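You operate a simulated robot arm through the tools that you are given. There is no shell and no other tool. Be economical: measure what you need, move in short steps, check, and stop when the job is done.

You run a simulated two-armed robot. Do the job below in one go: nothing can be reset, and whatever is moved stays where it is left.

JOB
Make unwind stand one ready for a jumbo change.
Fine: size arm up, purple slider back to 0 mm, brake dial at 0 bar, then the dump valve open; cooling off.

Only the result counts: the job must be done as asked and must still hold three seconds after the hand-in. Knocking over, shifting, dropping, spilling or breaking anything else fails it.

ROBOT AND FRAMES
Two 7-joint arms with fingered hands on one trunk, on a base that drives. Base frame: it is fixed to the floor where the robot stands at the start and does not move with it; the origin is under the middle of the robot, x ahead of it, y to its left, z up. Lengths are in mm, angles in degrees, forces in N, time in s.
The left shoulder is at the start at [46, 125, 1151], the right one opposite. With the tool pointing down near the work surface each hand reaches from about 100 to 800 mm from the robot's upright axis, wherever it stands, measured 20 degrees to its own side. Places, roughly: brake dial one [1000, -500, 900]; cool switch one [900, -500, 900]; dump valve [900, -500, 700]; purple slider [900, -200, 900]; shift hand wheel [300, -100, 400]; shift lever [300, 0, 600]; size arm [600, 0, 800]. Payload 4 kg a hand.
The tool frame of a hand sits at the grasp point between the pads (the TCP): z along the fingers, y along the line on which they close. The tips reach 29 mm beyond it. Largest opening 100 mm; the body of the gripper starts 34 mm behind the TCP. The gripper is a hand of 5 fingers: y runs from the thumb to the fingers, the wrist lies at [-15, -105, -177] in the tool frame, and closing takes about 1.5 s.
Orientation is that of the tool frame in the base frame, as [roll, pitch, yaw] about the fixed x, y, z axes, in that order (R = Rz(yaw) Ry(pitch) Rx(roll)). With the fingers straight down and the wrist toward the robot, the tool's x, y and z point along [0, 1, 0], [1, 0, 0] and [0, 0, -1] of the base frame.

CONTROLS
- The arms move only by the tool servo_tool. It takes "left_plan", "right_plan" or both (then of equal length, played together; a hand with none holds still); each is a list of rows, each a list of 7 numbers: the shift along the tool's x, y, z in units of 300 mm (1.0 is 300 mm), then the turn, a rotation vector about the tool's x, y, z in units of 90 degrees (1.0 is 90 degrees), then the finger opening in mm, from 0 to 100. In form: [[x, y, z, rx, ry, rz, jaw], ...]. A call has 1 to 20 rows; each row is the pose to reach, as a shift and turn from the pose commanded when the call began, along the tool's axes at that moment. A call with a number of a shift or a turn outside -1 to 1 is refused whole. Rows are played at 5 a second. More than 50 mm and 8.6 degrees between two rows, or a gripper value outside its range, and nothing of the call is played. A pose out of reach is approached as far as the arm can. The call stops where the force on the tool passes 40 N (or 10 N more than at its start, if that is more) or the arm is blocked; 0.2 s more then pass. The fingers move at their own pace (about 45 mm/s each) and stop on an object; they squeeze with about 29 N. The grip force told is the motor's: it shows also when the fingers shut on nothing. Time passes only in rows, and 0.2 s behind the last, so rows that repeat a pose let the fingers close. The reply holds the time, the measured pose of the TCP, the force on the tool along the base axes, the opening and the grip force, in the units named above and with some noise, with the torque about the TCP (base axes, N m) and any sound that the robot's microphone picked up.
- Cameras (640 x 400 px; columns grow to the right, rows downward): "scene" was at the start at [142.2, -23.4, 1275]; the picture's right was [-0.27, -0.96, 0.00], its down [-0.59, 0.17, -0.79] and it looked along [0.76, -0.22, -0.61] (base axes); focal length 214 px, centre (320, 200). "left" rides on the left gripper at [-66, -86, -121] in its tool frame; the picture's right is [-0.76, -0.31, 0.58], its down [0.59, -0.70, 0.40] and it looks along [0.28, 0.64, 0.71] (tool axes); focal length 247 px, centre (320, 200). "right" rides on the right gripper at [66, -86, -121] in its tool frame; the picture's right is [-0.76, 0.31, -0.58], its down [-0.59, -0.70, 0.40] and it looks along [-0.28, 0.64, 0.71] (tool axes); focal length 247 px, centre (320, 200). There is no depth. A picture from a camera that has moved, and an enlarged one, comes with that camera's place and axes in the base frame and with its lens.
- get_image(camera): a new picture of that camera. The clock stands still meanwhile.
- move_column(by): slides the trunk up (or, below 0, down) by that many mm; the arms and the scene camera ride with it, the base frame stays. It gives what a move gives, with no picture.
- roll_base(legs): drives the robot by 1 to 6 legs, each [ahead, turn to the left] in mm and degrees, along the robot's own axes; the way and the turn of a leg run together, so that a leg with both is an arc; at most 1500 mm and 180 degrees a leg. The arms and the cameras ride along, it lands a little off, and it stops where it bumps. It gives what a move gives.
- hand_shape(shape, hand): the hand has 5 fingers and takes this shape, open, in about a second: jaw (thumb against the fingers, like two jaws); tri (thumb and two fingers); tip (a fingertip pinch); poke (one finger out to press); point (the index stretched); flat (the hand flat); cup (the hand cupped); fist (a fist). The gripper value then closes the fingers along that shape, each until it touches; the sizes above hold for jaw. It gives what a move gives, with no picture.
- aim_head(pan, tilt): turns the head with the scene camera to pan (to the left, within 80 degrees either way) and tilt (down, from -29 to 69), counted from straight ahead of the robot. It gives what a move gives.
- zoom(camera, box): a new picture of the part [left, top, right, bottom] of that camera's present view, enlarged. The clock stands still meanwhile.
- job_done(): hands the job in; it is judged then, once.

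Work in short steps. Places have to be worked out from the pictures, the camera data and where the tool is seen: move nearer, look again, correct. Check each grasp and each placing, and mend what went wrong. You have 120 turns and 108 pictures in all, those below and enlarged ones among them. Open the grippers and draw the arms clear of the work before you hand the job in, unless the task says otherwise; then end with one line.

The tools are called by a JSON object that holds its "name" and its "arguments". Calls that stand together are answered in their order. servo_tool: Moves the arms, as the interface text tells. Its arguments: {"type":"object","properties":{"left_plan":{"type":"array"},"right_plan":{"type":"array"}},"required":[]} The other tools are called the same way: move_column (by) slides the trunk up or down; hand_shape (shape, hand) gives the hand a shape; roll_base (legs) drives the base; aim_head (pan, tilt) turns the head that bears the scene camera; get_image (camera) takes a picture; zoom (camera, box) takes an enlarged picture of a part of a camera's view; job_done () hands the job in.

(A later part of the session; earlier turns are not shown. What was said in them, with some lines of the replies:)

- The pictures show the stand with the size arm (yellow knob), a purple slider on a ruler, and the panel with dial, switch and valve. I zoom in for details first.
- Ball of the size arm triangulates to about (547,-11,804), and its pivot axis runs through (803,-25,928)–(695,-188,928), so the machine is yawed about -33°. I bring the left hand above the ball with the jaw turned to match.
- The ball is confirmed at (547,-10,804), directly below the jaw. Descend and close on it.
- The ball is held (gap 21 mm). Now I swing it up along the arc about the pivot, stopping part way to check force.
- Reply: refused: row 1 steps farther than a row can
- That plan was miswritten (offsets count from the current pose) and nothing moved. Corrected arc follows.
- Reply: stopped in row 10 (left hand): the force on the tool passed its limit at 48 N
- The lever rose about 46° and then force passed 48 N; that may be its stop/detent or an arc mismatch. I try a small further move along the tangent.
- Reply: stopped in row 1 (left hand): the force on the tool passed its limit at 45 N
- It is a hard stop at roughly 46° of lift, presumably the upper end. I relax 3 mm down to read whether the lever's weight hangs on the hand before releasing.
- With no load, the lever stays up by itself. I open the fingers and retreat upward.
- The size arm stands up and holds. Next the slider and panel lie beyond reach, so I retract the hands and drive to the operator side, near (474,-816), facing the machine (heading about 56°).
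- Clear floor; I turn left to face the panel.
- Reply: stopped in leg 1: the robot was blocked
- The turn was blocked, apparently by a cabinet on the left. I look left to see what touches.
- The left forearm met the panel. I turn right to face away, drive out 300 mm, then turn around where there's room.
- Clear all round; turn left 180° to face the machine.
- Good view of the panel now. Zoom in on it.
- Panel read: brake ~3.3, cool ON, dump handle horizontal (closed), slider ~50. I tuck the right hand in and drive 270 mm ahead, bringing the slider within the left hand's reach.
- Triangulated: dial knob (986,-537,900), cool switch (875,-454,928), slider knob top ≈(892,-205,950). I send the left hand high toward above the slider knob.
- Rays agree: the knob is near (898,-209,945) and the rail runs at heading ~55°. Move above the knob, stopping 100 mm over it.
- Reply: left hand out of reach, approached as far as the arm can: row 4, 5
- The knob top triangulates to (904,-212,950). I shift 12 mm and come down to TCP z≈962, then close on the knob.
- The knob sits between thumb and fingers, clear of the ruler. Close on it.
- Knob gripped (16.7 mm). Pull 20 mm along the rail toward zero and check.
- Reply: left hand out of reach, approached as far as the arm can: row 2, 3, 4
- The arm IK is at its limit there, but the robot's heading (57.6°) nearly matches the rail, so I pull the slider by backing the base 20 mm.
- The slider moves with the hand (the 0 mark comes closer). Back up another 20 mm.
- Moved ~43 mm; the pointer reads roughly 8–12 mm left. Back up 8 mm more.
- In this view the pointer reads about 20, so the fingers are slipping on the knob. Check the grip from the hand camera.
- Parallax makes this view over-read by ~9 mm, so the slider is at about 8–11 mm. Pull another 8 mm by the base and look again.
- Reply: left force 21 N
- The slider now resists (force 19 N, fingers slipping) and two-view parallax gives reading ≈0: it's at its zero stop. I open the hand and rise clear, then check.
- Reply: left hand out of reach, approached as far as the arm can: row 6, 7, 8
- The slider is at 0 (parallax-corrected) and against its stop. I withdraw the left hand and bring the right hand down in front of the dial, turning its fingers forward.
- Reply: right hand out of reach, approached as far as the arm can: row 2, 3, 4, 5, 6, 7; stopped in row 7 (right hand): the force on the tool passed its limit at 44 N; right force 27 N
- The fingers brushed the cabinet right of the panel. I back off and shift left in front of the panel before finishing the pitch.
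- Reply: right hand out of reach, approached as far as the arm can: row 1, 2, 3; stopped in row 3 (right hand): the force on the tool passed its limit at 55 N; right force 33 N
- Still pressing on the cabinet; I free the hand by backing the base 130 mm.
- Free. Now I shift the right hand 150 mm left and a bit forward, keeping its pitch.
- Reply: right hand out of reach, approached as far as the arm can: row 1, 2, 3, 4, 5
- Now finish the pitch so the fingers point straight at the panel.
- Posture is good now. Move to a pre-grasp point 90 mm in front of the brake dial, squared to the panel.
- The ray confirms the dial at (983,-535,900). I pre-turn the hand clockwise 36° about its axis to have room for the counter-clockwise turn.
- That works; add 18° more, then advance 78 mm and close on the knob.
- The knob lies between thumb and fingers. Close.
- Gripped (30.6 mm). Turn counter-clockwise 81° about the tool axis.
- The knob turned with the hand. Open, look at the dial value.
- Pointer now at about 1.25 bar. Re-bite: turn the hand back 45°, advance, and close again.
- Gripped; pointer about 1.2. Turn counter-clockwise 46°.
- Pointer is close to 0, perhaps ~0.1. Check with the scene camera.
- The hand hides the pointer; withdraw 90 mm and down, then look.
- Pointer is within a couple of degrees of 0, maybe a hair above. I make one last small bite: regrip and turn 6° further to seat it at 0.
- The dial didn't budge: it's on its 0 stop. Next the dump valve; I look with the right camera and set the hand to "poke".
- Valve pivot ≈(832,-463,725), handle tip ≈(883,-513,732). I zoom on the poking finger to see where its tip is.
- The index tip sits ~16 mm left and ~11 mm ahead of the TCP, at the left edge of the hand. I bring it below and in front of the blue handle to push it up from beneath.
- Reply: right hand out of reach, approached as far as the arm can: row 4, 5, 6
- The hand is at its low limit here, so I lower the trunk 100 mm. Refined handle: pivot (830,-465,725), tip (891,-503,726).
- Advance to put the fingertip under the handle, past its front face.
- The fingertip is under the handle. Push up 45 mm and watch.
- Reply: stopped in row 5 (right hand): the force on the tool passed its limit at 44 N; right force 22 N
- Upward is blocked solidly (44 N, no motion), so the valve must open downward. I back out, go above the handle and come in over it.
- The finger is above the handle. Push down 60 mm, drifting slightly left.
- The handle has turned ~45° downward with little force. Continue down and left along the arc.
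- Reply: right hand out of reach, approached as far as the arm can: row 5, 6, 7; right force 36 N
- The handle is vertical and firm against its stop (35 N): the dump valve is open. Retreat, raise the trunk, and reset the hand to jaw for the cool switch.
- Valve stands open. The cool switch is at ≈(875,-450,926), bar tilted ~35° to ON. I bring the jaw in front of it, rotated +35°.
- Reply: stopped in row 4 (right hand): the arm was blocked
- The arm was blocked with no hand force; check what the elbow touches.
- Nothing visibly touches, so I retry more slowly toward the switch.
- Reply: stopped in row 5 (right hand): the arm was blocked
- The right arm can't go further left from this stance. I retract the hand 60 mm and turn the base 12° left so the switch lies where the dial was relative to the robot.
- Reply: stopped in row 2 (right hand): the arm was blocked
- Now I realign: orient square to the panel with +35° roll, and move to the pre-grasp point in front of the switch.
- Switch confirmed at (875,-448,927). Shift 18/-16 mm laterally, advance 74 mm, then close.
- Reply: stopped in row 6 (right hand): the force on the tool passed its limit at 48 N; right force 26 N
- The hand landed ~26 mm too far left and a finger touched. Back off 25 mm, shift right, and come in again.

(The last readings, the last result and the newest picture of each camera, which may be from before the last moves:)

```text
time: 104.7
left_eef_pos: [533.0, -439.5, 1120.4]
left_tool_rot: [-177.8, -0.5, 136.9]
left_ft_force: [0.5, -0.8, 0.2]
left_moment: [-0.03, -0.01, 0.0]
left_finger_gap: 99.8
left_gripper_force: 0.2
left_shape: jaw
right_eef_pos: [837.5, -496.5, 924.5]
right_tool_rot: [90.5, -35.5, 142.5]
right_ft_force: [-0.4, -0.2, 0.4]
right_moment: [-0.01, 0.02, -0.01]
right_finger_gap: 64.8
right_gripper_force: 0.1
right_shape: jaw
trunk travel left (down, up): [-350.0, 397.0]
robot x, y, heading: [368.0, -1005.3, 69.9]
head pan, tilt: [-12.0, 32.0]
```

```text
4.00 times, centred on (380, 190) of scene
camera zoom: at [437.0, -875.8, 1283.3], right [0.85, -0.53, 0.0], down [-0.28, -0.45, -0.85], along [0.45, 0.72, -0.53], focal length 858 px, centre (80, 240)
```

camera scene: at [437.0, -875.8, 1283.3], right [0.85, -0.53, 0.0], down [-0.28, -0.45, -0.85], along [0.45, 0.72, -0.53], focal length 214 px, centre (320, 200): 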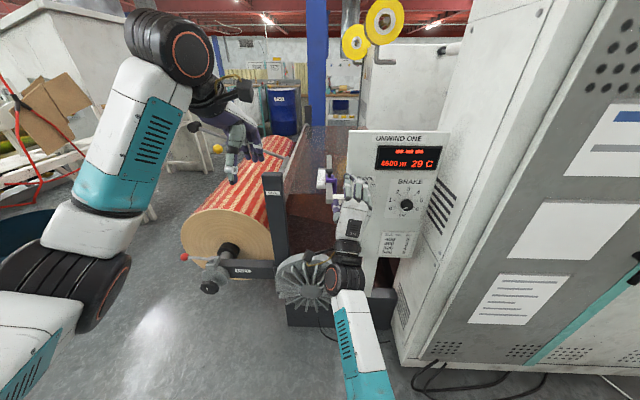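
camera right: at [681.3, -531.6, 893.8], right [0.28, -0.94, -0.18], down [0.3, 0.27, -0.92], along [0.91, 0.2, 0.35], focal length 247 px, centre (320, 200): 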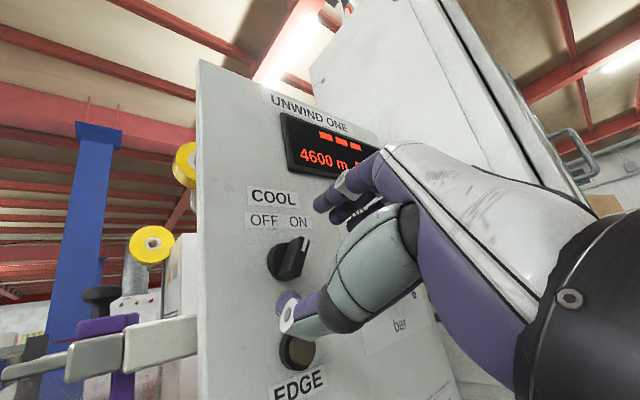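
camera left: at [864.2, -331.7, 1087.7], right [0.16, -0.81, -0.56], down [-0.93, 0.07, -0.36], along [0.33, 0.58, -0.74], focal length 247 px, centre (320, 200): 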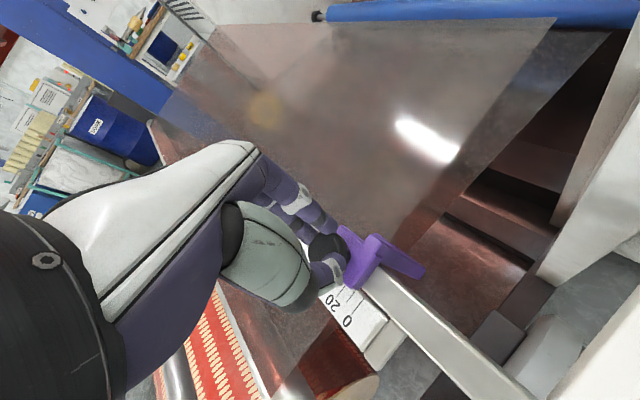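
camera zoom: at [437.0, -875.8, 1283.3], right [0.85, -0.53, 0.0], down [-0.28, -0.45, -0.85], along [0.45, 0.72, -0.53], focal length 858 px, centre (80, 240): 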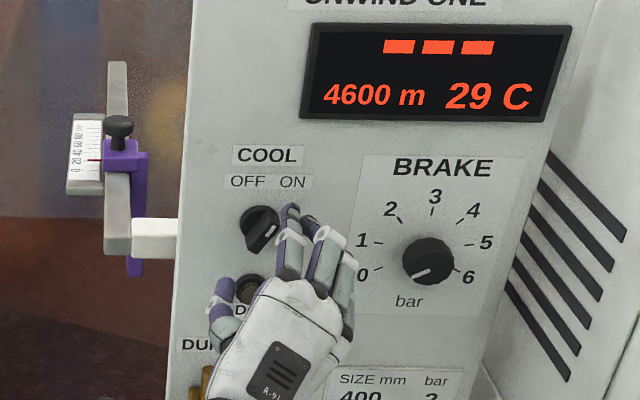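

Now aligned in front of the switch (a within 1 mm). Advance 42 mm straight in and close.

{"name": "servo_tool", "arguments": {"right_plan": [[0, 0.005, 0.05, 0, 0, 0, 65], [0, 0.005, 0.1, 0, 0, 0, 65], [0, 0.005, 0.135, 0, 0, 0, 65], [0, 0.005, 0.135, 0, 0, 0, 65]]}}

{"name": "get_image", "arguments": {"camera": "right"}}

```text
time: 105.7
left_eef_pos: [530.3, -442.7, 1123.3]
left_tool_rot: [-178.0, -0.5, 136.8]
left_ft_force: [0.3, 0.1, 0.1]
left_moment: [0.02, 0.01, 0.03]
left_finger_gap: 99.6
left_gripper_force: 0.0
left_shape: jaw
right_eef_pos: [860.2, -467.7, 926.8]
right_tool_rot: [90.4, -35.4, 142.6]
right_ft_force: [-23.8, -28.3, -4.1]
right_moment: [-1.12, 0.74, 1.07]
right_finger_gap: 66.6
right_gripper_force: 0.0
right_shape: jaw
trunk travel left (down, up): [-350.0, 397.0]
robot x, y, heading: [364.9, -1007.7, 69.5]
head pan, tilt: [-12.0, 32.0]
```

```text
16 pictures are left
camera right: at [704.6, -501.8, 895.7], right [0.28, -0.94, -0.19], down [0.3, 0.27, -0.92], along [0.91, 0.2, 0.36], focal length 247 px, centre (320, 200)
```

right: 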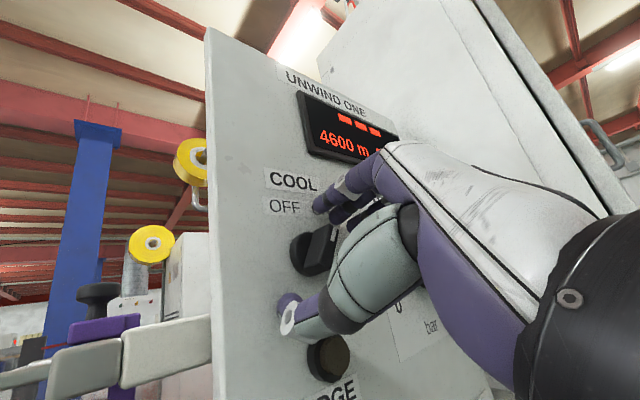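

The moment says the thumb tip (lower-left) rests on the panel itself, so depth is full. I back off 8 mm and close on the switch.

{"name": "servo_tool", "arguments": {"right_plan": [[0, 0, -0.03, 0, 0, 0, 60], [0, 0, -0.03, 0, 0, 0, 45], [0, 0, -0.03, 0, 0, 0, 30], [0, 0, -0.03, 0, 0, 0, 10], [0, 0, -0.03, 0, 0, 0, 10], [0, 0, -0.03, 0, 0, 0, 10], [0, 0, -0.03, 0, 0, 0, 10]]}}

{"name": "get_image", "arguments": {"camera": "right"}}

```text
time: 107.3
left_eef_pos: [531.2, -437.8, 1120.0]
left_tool_rot: [-177.6, -0.4, 136.9]
left_ft_force: [0.3, -0.8, -0.4]
left_moment: [0.01, 0.02, -0.01]
left_finger_gap: 99.9
left_gripper_force: 0.0
left_shape: jaw
right_eef_pos: [856.2, -470.1, 924.6]
right_tool_rot: [90.8, -35.3, 142.4]
right_ft_force: [-9.7, 6.6, -11.9]
right_moment: [-0.22, 0.19, 0.19]
right_finger_gap: 20.2
right_gripper_force: 29.0
right_shape: jaw
trunk travel left (down, up): [-350.0, 397.0]
robot x, y, heading: [368.3, -1003.7, 69.5]
head pan, tilt: [-12.0, 32.0]
```

```text
15 pictures are left
camera right: at [700.0, -505.0, 893.6], right [0.28, -0.94, -0.18], down [0.29, 0.27, -0.92], along [0.91, 0.21, 0.35], focal length 247 px, centre (320, 200)
```

right: 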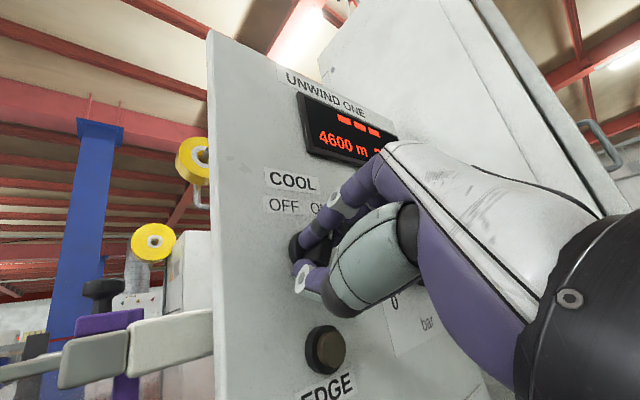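

The switch is gripped (20 mm). Turn counter-clockwise ~68° toward OFF.

{"name": "servo_tool", "arguments": {"right_plan": [[0, 0, 0, 0, 0, -0.09, 10], [0, 0, 0, 0, 0, -0.18, 10], [0, 0, 0, 0, 0, -0.27, 10], [0, 0, 0, 0, 0, -0.36, 10], [0, 0, 0, 0, 0, -0.45, 10], [0, 0, 0, 0, 0, -0.54, 10], [0, 0, 0, 0, 0, -0.63, 10], [0, 0, 0, 0, 0, -0.72, 10], [0, 0, 0, 0, 0, -0.75, 10]]}}

{"name": "get_image", "arguments": {"camera": "right"}}

```text
time: 109.3
left_eef_pos: [533.3, -439.4, 1120.8]
left_tool_rot: [-177.7, -0.5, 136.9]
left_ft_force: [0.2, 0.1, -0.5]
left_moment: [0.0, 0.02, 0.0]
left_finger_gap: 99.8
left_gripper_force: 0.1
left_shape: jaw
right_eef_pos: [860.1, -472.6, 921.5]
right_tool_rot: [90.9, 32.3, 143.0]
right_ft_force: [-5.3, -4.2, -26.1]
right_moment: [-0.18, 0.36, 0.04]
right_finger_gap: 15.5
right_gripper_force: 28.7
right_shape: jaw
trunk travel left (down, up): [-350.0, 397.0]
robot x, y, heading: [364.4, -1007.5, 69.8]
head pan, tilt: [-12.0, 32.0]
```

```text
14 pictures are left
camera right: at [776.7, -563.9, 816.8], right [0.03, -0.74, 0.67], down [0.93, -0.22, -0.28], along [0.36, 0.64, 0.68], focal length 247 px, centre (320, 200)
```

right: 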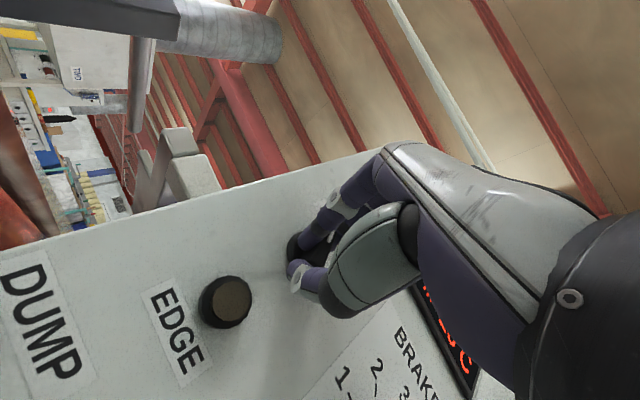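

Open, back out and see the switch.

{"name": "servo_tool", "arguments": {"right_plan": [[0, 0, 0, 0, 0, 0, 30], [0, 0, 0, 0, 0, 0, 50], [0, 0, 0, 0, 0, 0, 55], [0, 0, 0, 0, 0, 0, 55], [0, 0, -0.08, 0, 0, 0, 55], [0, 0, -0.18, 0, 0, 0, 55], [0, -0.1, -0.25, 0, 0, 0, 55]]}}

{"name": "zoom", "arguments": {"camera": "scene", "box": [320, 140, 440, 280]}}

```text
time: 110.9
left_eef_pos: [532.2, -439.6, 1121.4]
left_tool_rot: [-177.8, -0.5, 136.9]
left_ft_force: [-0.3, 0.2, 0.3]
left_moment: [0.0, -0.03, -0.03]
left_finger_gap: 99.9
left_gripper_force: 0.0
left_shape: jaw
right_eef_pos: [824.4, -543.0, 902.0]
right_tool_rot: [90.3, 32.1, 142.8]
right_ft_force: [0.7, 0.0, 0.2]
right_moment: [0.01, -0.02, -0.04]
right_finger_gap: 54.8
right_gripper_force: 0.1
right_shape: jaw
trunk travel left (down, up): [-350.0, 397.0]
robot x, y, heading: [364.9, -1004.4, 69.7]
head pan, tilt: [-12.0, 32.0]
```

```text
2.86 times, centred on (380, 210) of scene
camera zoom: at [437.1, -876.0, 1283.4], right [0.85, -0.53, 0.0], down [-0.28, -0.45, -0.85], along [0.45, 0.72, -0.53], focal length 613 px, centre (149, 171)
```

zoom: 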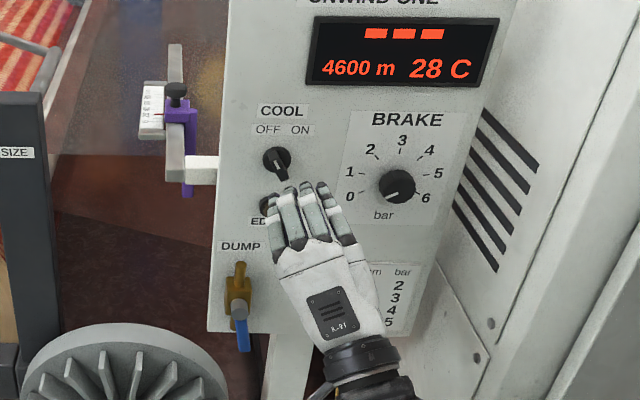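

The switch moved. Withdraw further and zoom to judge its angle.

{"name": "servo_tool", "arguments": {"right_plan": [[0, -0.1, -0.06, 0, 0, 0, 55], [0, -0.2, -0.12, 0, 0, 0, 55]]}}

{"name": "zoom", "arguments": {"camera": "scene", "box": [350, 170, 400, 220]}}

{"name": "zoom", "arguments": {"camera": "right", "box": [200, 60, 400, 220]}}

```text
time: 111.5
left_eef_pos: [531.4, -441.2, 1120.8]
left_tool_rot: [-177.9, -0.4, 137.0]
left_ft_force: [1.1, -0.2, -0.4]
left_moment: [-0.01, -0.01, -0.01]
left_finger_gap: 99.7
left_gripper_force: 0.0
left_shape: jaw
right_eef_pos: [828.3, -591.7, 851.7]
right_tool_rot: [90.4, 32.1, 142.9]
right_ft_force: [0.2, -0.2, -0.3]
right_moment: [-0.05, 0.0, 0.0]
right_finger_gap: 54.8
right_gripper_force: 0.0
right_shape: jaw
trunk travel left (down, up): [-350.0, 397.0]
robot x, y, heading: [370.0, -1006.0, 69.7]
head pan, tilt: [-12.0, 32.0]
```

```text
8.00 times, centred on (375, 195) of scene
camera zoom: at [437.1, -876.1, 1283.4], right [0.85, -0.53, 0.0], down [-0.28, -0.45, -0.85], along [0.45, 0.72, -0.53], focal length 1716 px, centre (-120, 240)
```

zoom: 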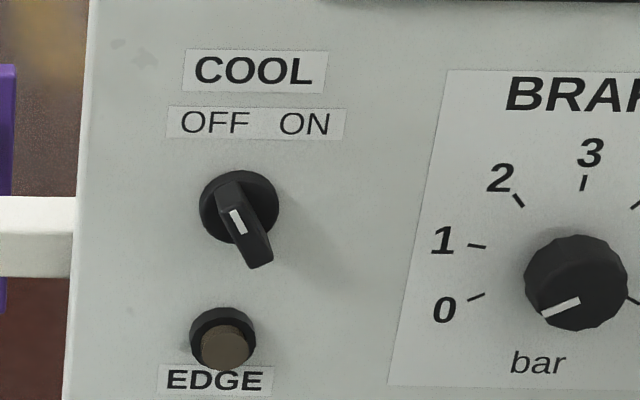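

```text
2.50 times, centred on (300, 140) of right
camera zoom: at [745.5, -682.0, 745.9], right [0.03, -0.75, 0.67], down [0.93, -0.21, -0.28], along [0.35, 0.63, 0.69], focal length 617 px, centre (370, 350)
```

zoom: 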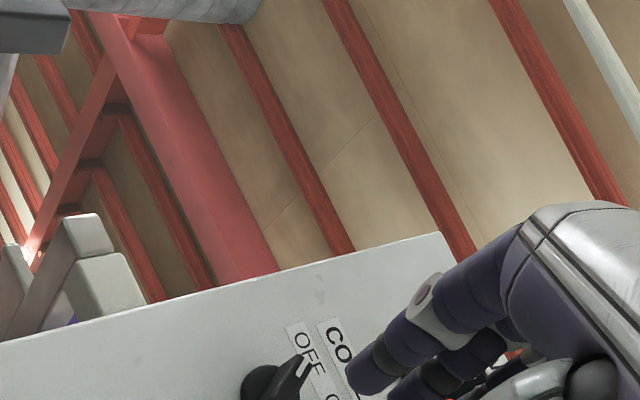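

The pointer now leans toward OFF (~-23°, while ON was ~+35°). To be sure it's fully at OFF, I regrip and try a further 20° counter-clockwise.

{"name": "servo_tool", "arguments": {"right_plan": [[0, 0.1, 0.0, 0, 0, 0, 60], [0, 0.2, 0.02, 0, 0, 0, 60], [0, 0.3, 0.06, 0, 0, 0, 60], [0, 0.3, 0.15, 0, 0, 0, 60], [0, 0.3, 0.25, 0, 0, 0, 60], [0, 0.3, 0.32, 0, 0, 0, 60], [0, 0.3, 0.37, 0, 0, 0, 60], [0, 0.3, 0.37, 0, 0, 0, 40], [0, 0.3, 0.37, 0, 0, 0, 20], [0, 0.3, 0.37, 0, 0, 0, 10], [0, 0.3, 0.37, 0, 0, 0, 10], [0, 0.3, 0.37, 0, 0, 0, 10], [0, 0.3, 0.37, 0, 0, 0, 10]]}}

{"name": "get_image", "arguments": {"camera": "right"}}

```text
time: 114.3
left_eef_pos: [532.7, -440.2, 1121.6]
left_tool_rot: [-177.8, -0.5, 136.8]
left_ft_force: [0.3, -0.8, 0.2]
left_moment: [0.0, 0.0, -0.01]
left_finger_gap: 100.1
left_gripper_force: 0.0
left_shape: jaw
right_eef_pos: [861.2, -473.1, 925.2]
right_tool_rot: [90.5, 32.2, 142.9]
right_ft_force: [3.4, -2.5, -6.4]
right_moment: [-0.1, 0.11, -0.04]
right_finger_gap: 23.2
right_gripper_force: 28.9
right_shape: jaw
trunk travel left (down, up): [-350.0, 397.0]
robot x, y, heading: [367.3, -1006.7, 69.7]
head pan, tilt: [-12.0, 32.0]
```

```text
10 pictures are left
camera right: at [777.3, -564.0, 819.5], right [0.03, -0.74, 0.67], down [0.93, -0.21, -0.29], along [0.36, 0.63, 0.69], focal length 247 px, centre (320, 200)
```

right: 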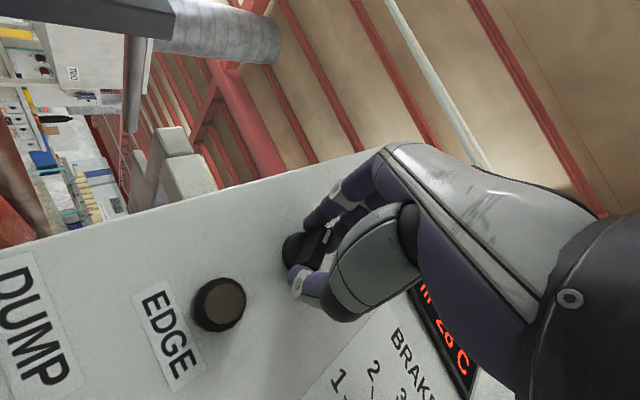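

Gripped at 23 mm. Turn 20° further counter-clockwise, then release and withdraw.

{"name": "servo_tool", "arguments": {"right_plan": [[0, 0, 0, 0, 0, -0.06, 10], [0, 0, 0, 0, 0, -0.12, 10], [0, 0, 0, 0, 0, -0.18, 10], [0, 0, 0, 0, 0, -0.22, 10], [0, 0, 0, 0, 0, -0.22, 10]]}}

{"name": "servo_tool", "arguments": {"right_plan": [[0, 0, 0, 0, 0, 0, 30], [0, 0, 0, 0, 0, 0, 50], [0, 0, 0, 0, 0, 0, 55], [0, 0, 0, 0, 0, 0, 55], [0, 0, -0.08, 0, 0, 0, 55], [0, 0, -0.18, 0, 0, 0, 55], [0, -0.1, -0.25, 0, 0, 0, 55], [0, -0.2, -0.32, 0, 0, 0, 55], [0, -0.3, -0.4, 0, 0, 0, 55]]}}

{"name": "zoom", "arguments": {"camera": "scene", "box": [350, 170, 400, 220]}}

```text
time: 115.5
left_eef_pos: [534.9, -440.5, 1121.1]
left_tool_rot: [-177.7, -0.6, 136.9]
left_ft_force: [-0.1, 0.1, 0.3]
left_moment: [-0.01, -0.01, -0.01]
left_finger_gap: 99.9
left_gripper_force: 0.1
left_shape: jaw
right_eef_pos: [861.0, -474.4, 927.5]
right_tool_rot: [90.4, 51.9, 142.9]
right_ft_force: [16.9, -8.3, -1.0]
right_moment: [0.07, 0.25, -0.31]
right_finger_gap: 21.7
right_gripper_force: 28.8
right_shape: jaw
trunk travel left (down, up): [-350.0, 397.0]
robot x, y, heading: [367.8, -1006.6, 69.8]
head pan, tilt: [-12.0, 32.0]
```

```text
time: 117.5
left_eef_pos: [532.7, -440.2, 1120.6]
left_tool_rot: [-177.9, -0.6, 136.9]
left_ft_force: [0.5, 0.2, 0.0]
left_moment: [-0.04, 0.03, 0.02]
left_finger_gap: 99.7
left_gripper_force: 0.2
left_shape: jaw
right_eef_pos: [841.0, -613.1, 871.4]
right_tool_rot: [90.2, 51.9, 143.0]
right_ft_force: [-1.1, 0.2, 0.0]
right_moment: [-0.01, 0.02, 0.03]
right_finger_gap: 54.8
right_gripper_force: 0.0
right_shape: jaw
trunk travel left (down, up): [-350.0, 397.0]
robot x, y, heading: [367.1, -1009.7, 69.7]
head pan, tilt: [-12.0, 32.0]
```

```text
8.00 times, centred on (375, 195) of scene
camera zoom: at [437.0, -876.2, 1283.4], right [0.85, -0.53, 0.0], down [-0.28, -0.45, -0.85], along [0.45, 0.72, -0.53], focal length 1716 px, centre (-120, 240)
```

zoom: 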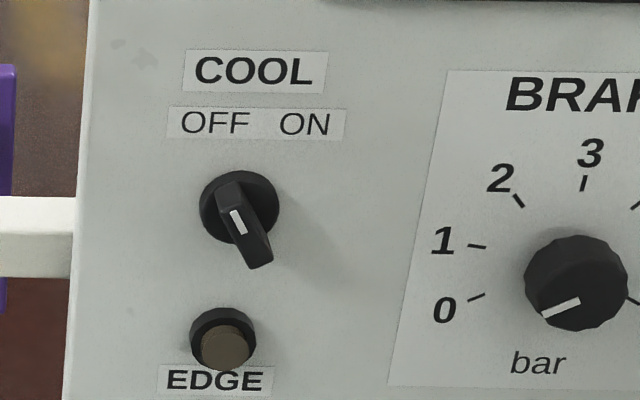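

The switch didn't move further: it's on its OFF stop. I open the right hand, draw it clear, and take final looks.

{"name": "servo_tool", "arguments": {"right_plan": [[0, 0, -0.1, 0, 0, 0, 80], [0, 0, -0.2, 0, 0, 0, 100], [0, 0, -0.25, 0, 0, 0, 100], [0, 0, -0.25, 0, 0, 0, 100]]}}

{"name": "get_image", "arguments": {"camera": "scene"}}

{"name": "zoom", "arguments": {"camera": "scene", "box": [310, 120, 430, 270]}}

```text
time: 118.5
left_eef_pos: [532.3, -439.3, 1120.6]
left_tool_rot: [-177.8, -0.5, 137.0]
left_ft_force: [0.6, 0.2, -0.5]
left_moment: [0.0, 0.0, 0.01]
left_finger_gap: 99.9
left_gripper_force: 0.0
left_shape: jaw
right_eef_pos: [797.3, -672.9, 873.3]
right_tool_rot: [90.5, 52.0, 143.2]
right_ft_force: [-0.4, -0.1, 0.3]
right_moment: [0.05, 0.01, 0.03]
right_finger_gap: 99.7
right_gripper_force: 0.0
right_shape: jaw
trunk travel left (down, up): [-350.0, 397.0]
robot x, y, heading: [367.9, -1002.3, 69.8]
head pan, tilt: [-12.0, 32.0]
```

```text
8 pictures are left
camera scene: at [437.1, -876.0, 1283.4], right [0.85, -0.53, 0.0], down [-0.28, -0.45, -0.85], along [0.45, 0.72, -0.53], focal length 214 px, centre (320, 200)
```

scene: 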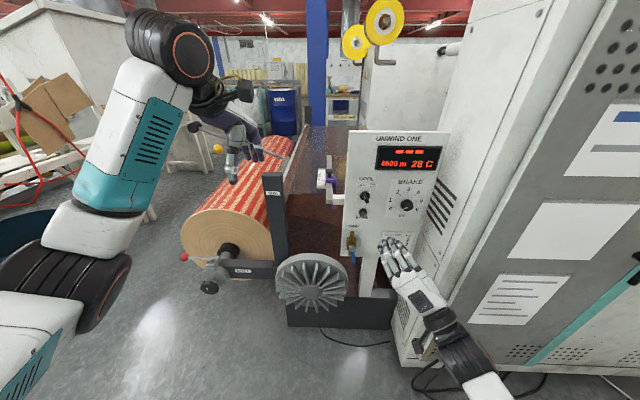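

```text
2.67 times, centred on (370, 195) of scene
camera zoom: at [437.1, -876.0, 1283.4], right [0.85, -0.53, 0.0], down [-0.28, -0.45, -0.85], along [0.45, 0.72, -0.53], focal length 572 px, centre (187, 213)
```

zoom: 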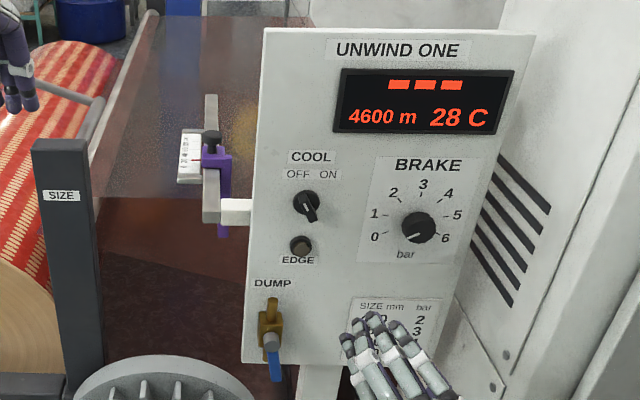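

All five settings are confirmed: size arm up, slider at its 0 stop, brake at 0, dump valve handle in line with the pipe, cool OFF. Both hands are open and clear, so I hand in.

{"name": "job_done", "arguments": {}}

```text
The job is handed in.
```

Unwind stand one is ready for the jumbo change: size arm up, purple slider at 0 mm, brake dial at 0 bar, dump valve opened after that, and cooling off. While repositioning, the left forearm bumped the control panel and the right hand pressed briefly on the cabinet; I saw nothing shifted or damaged.
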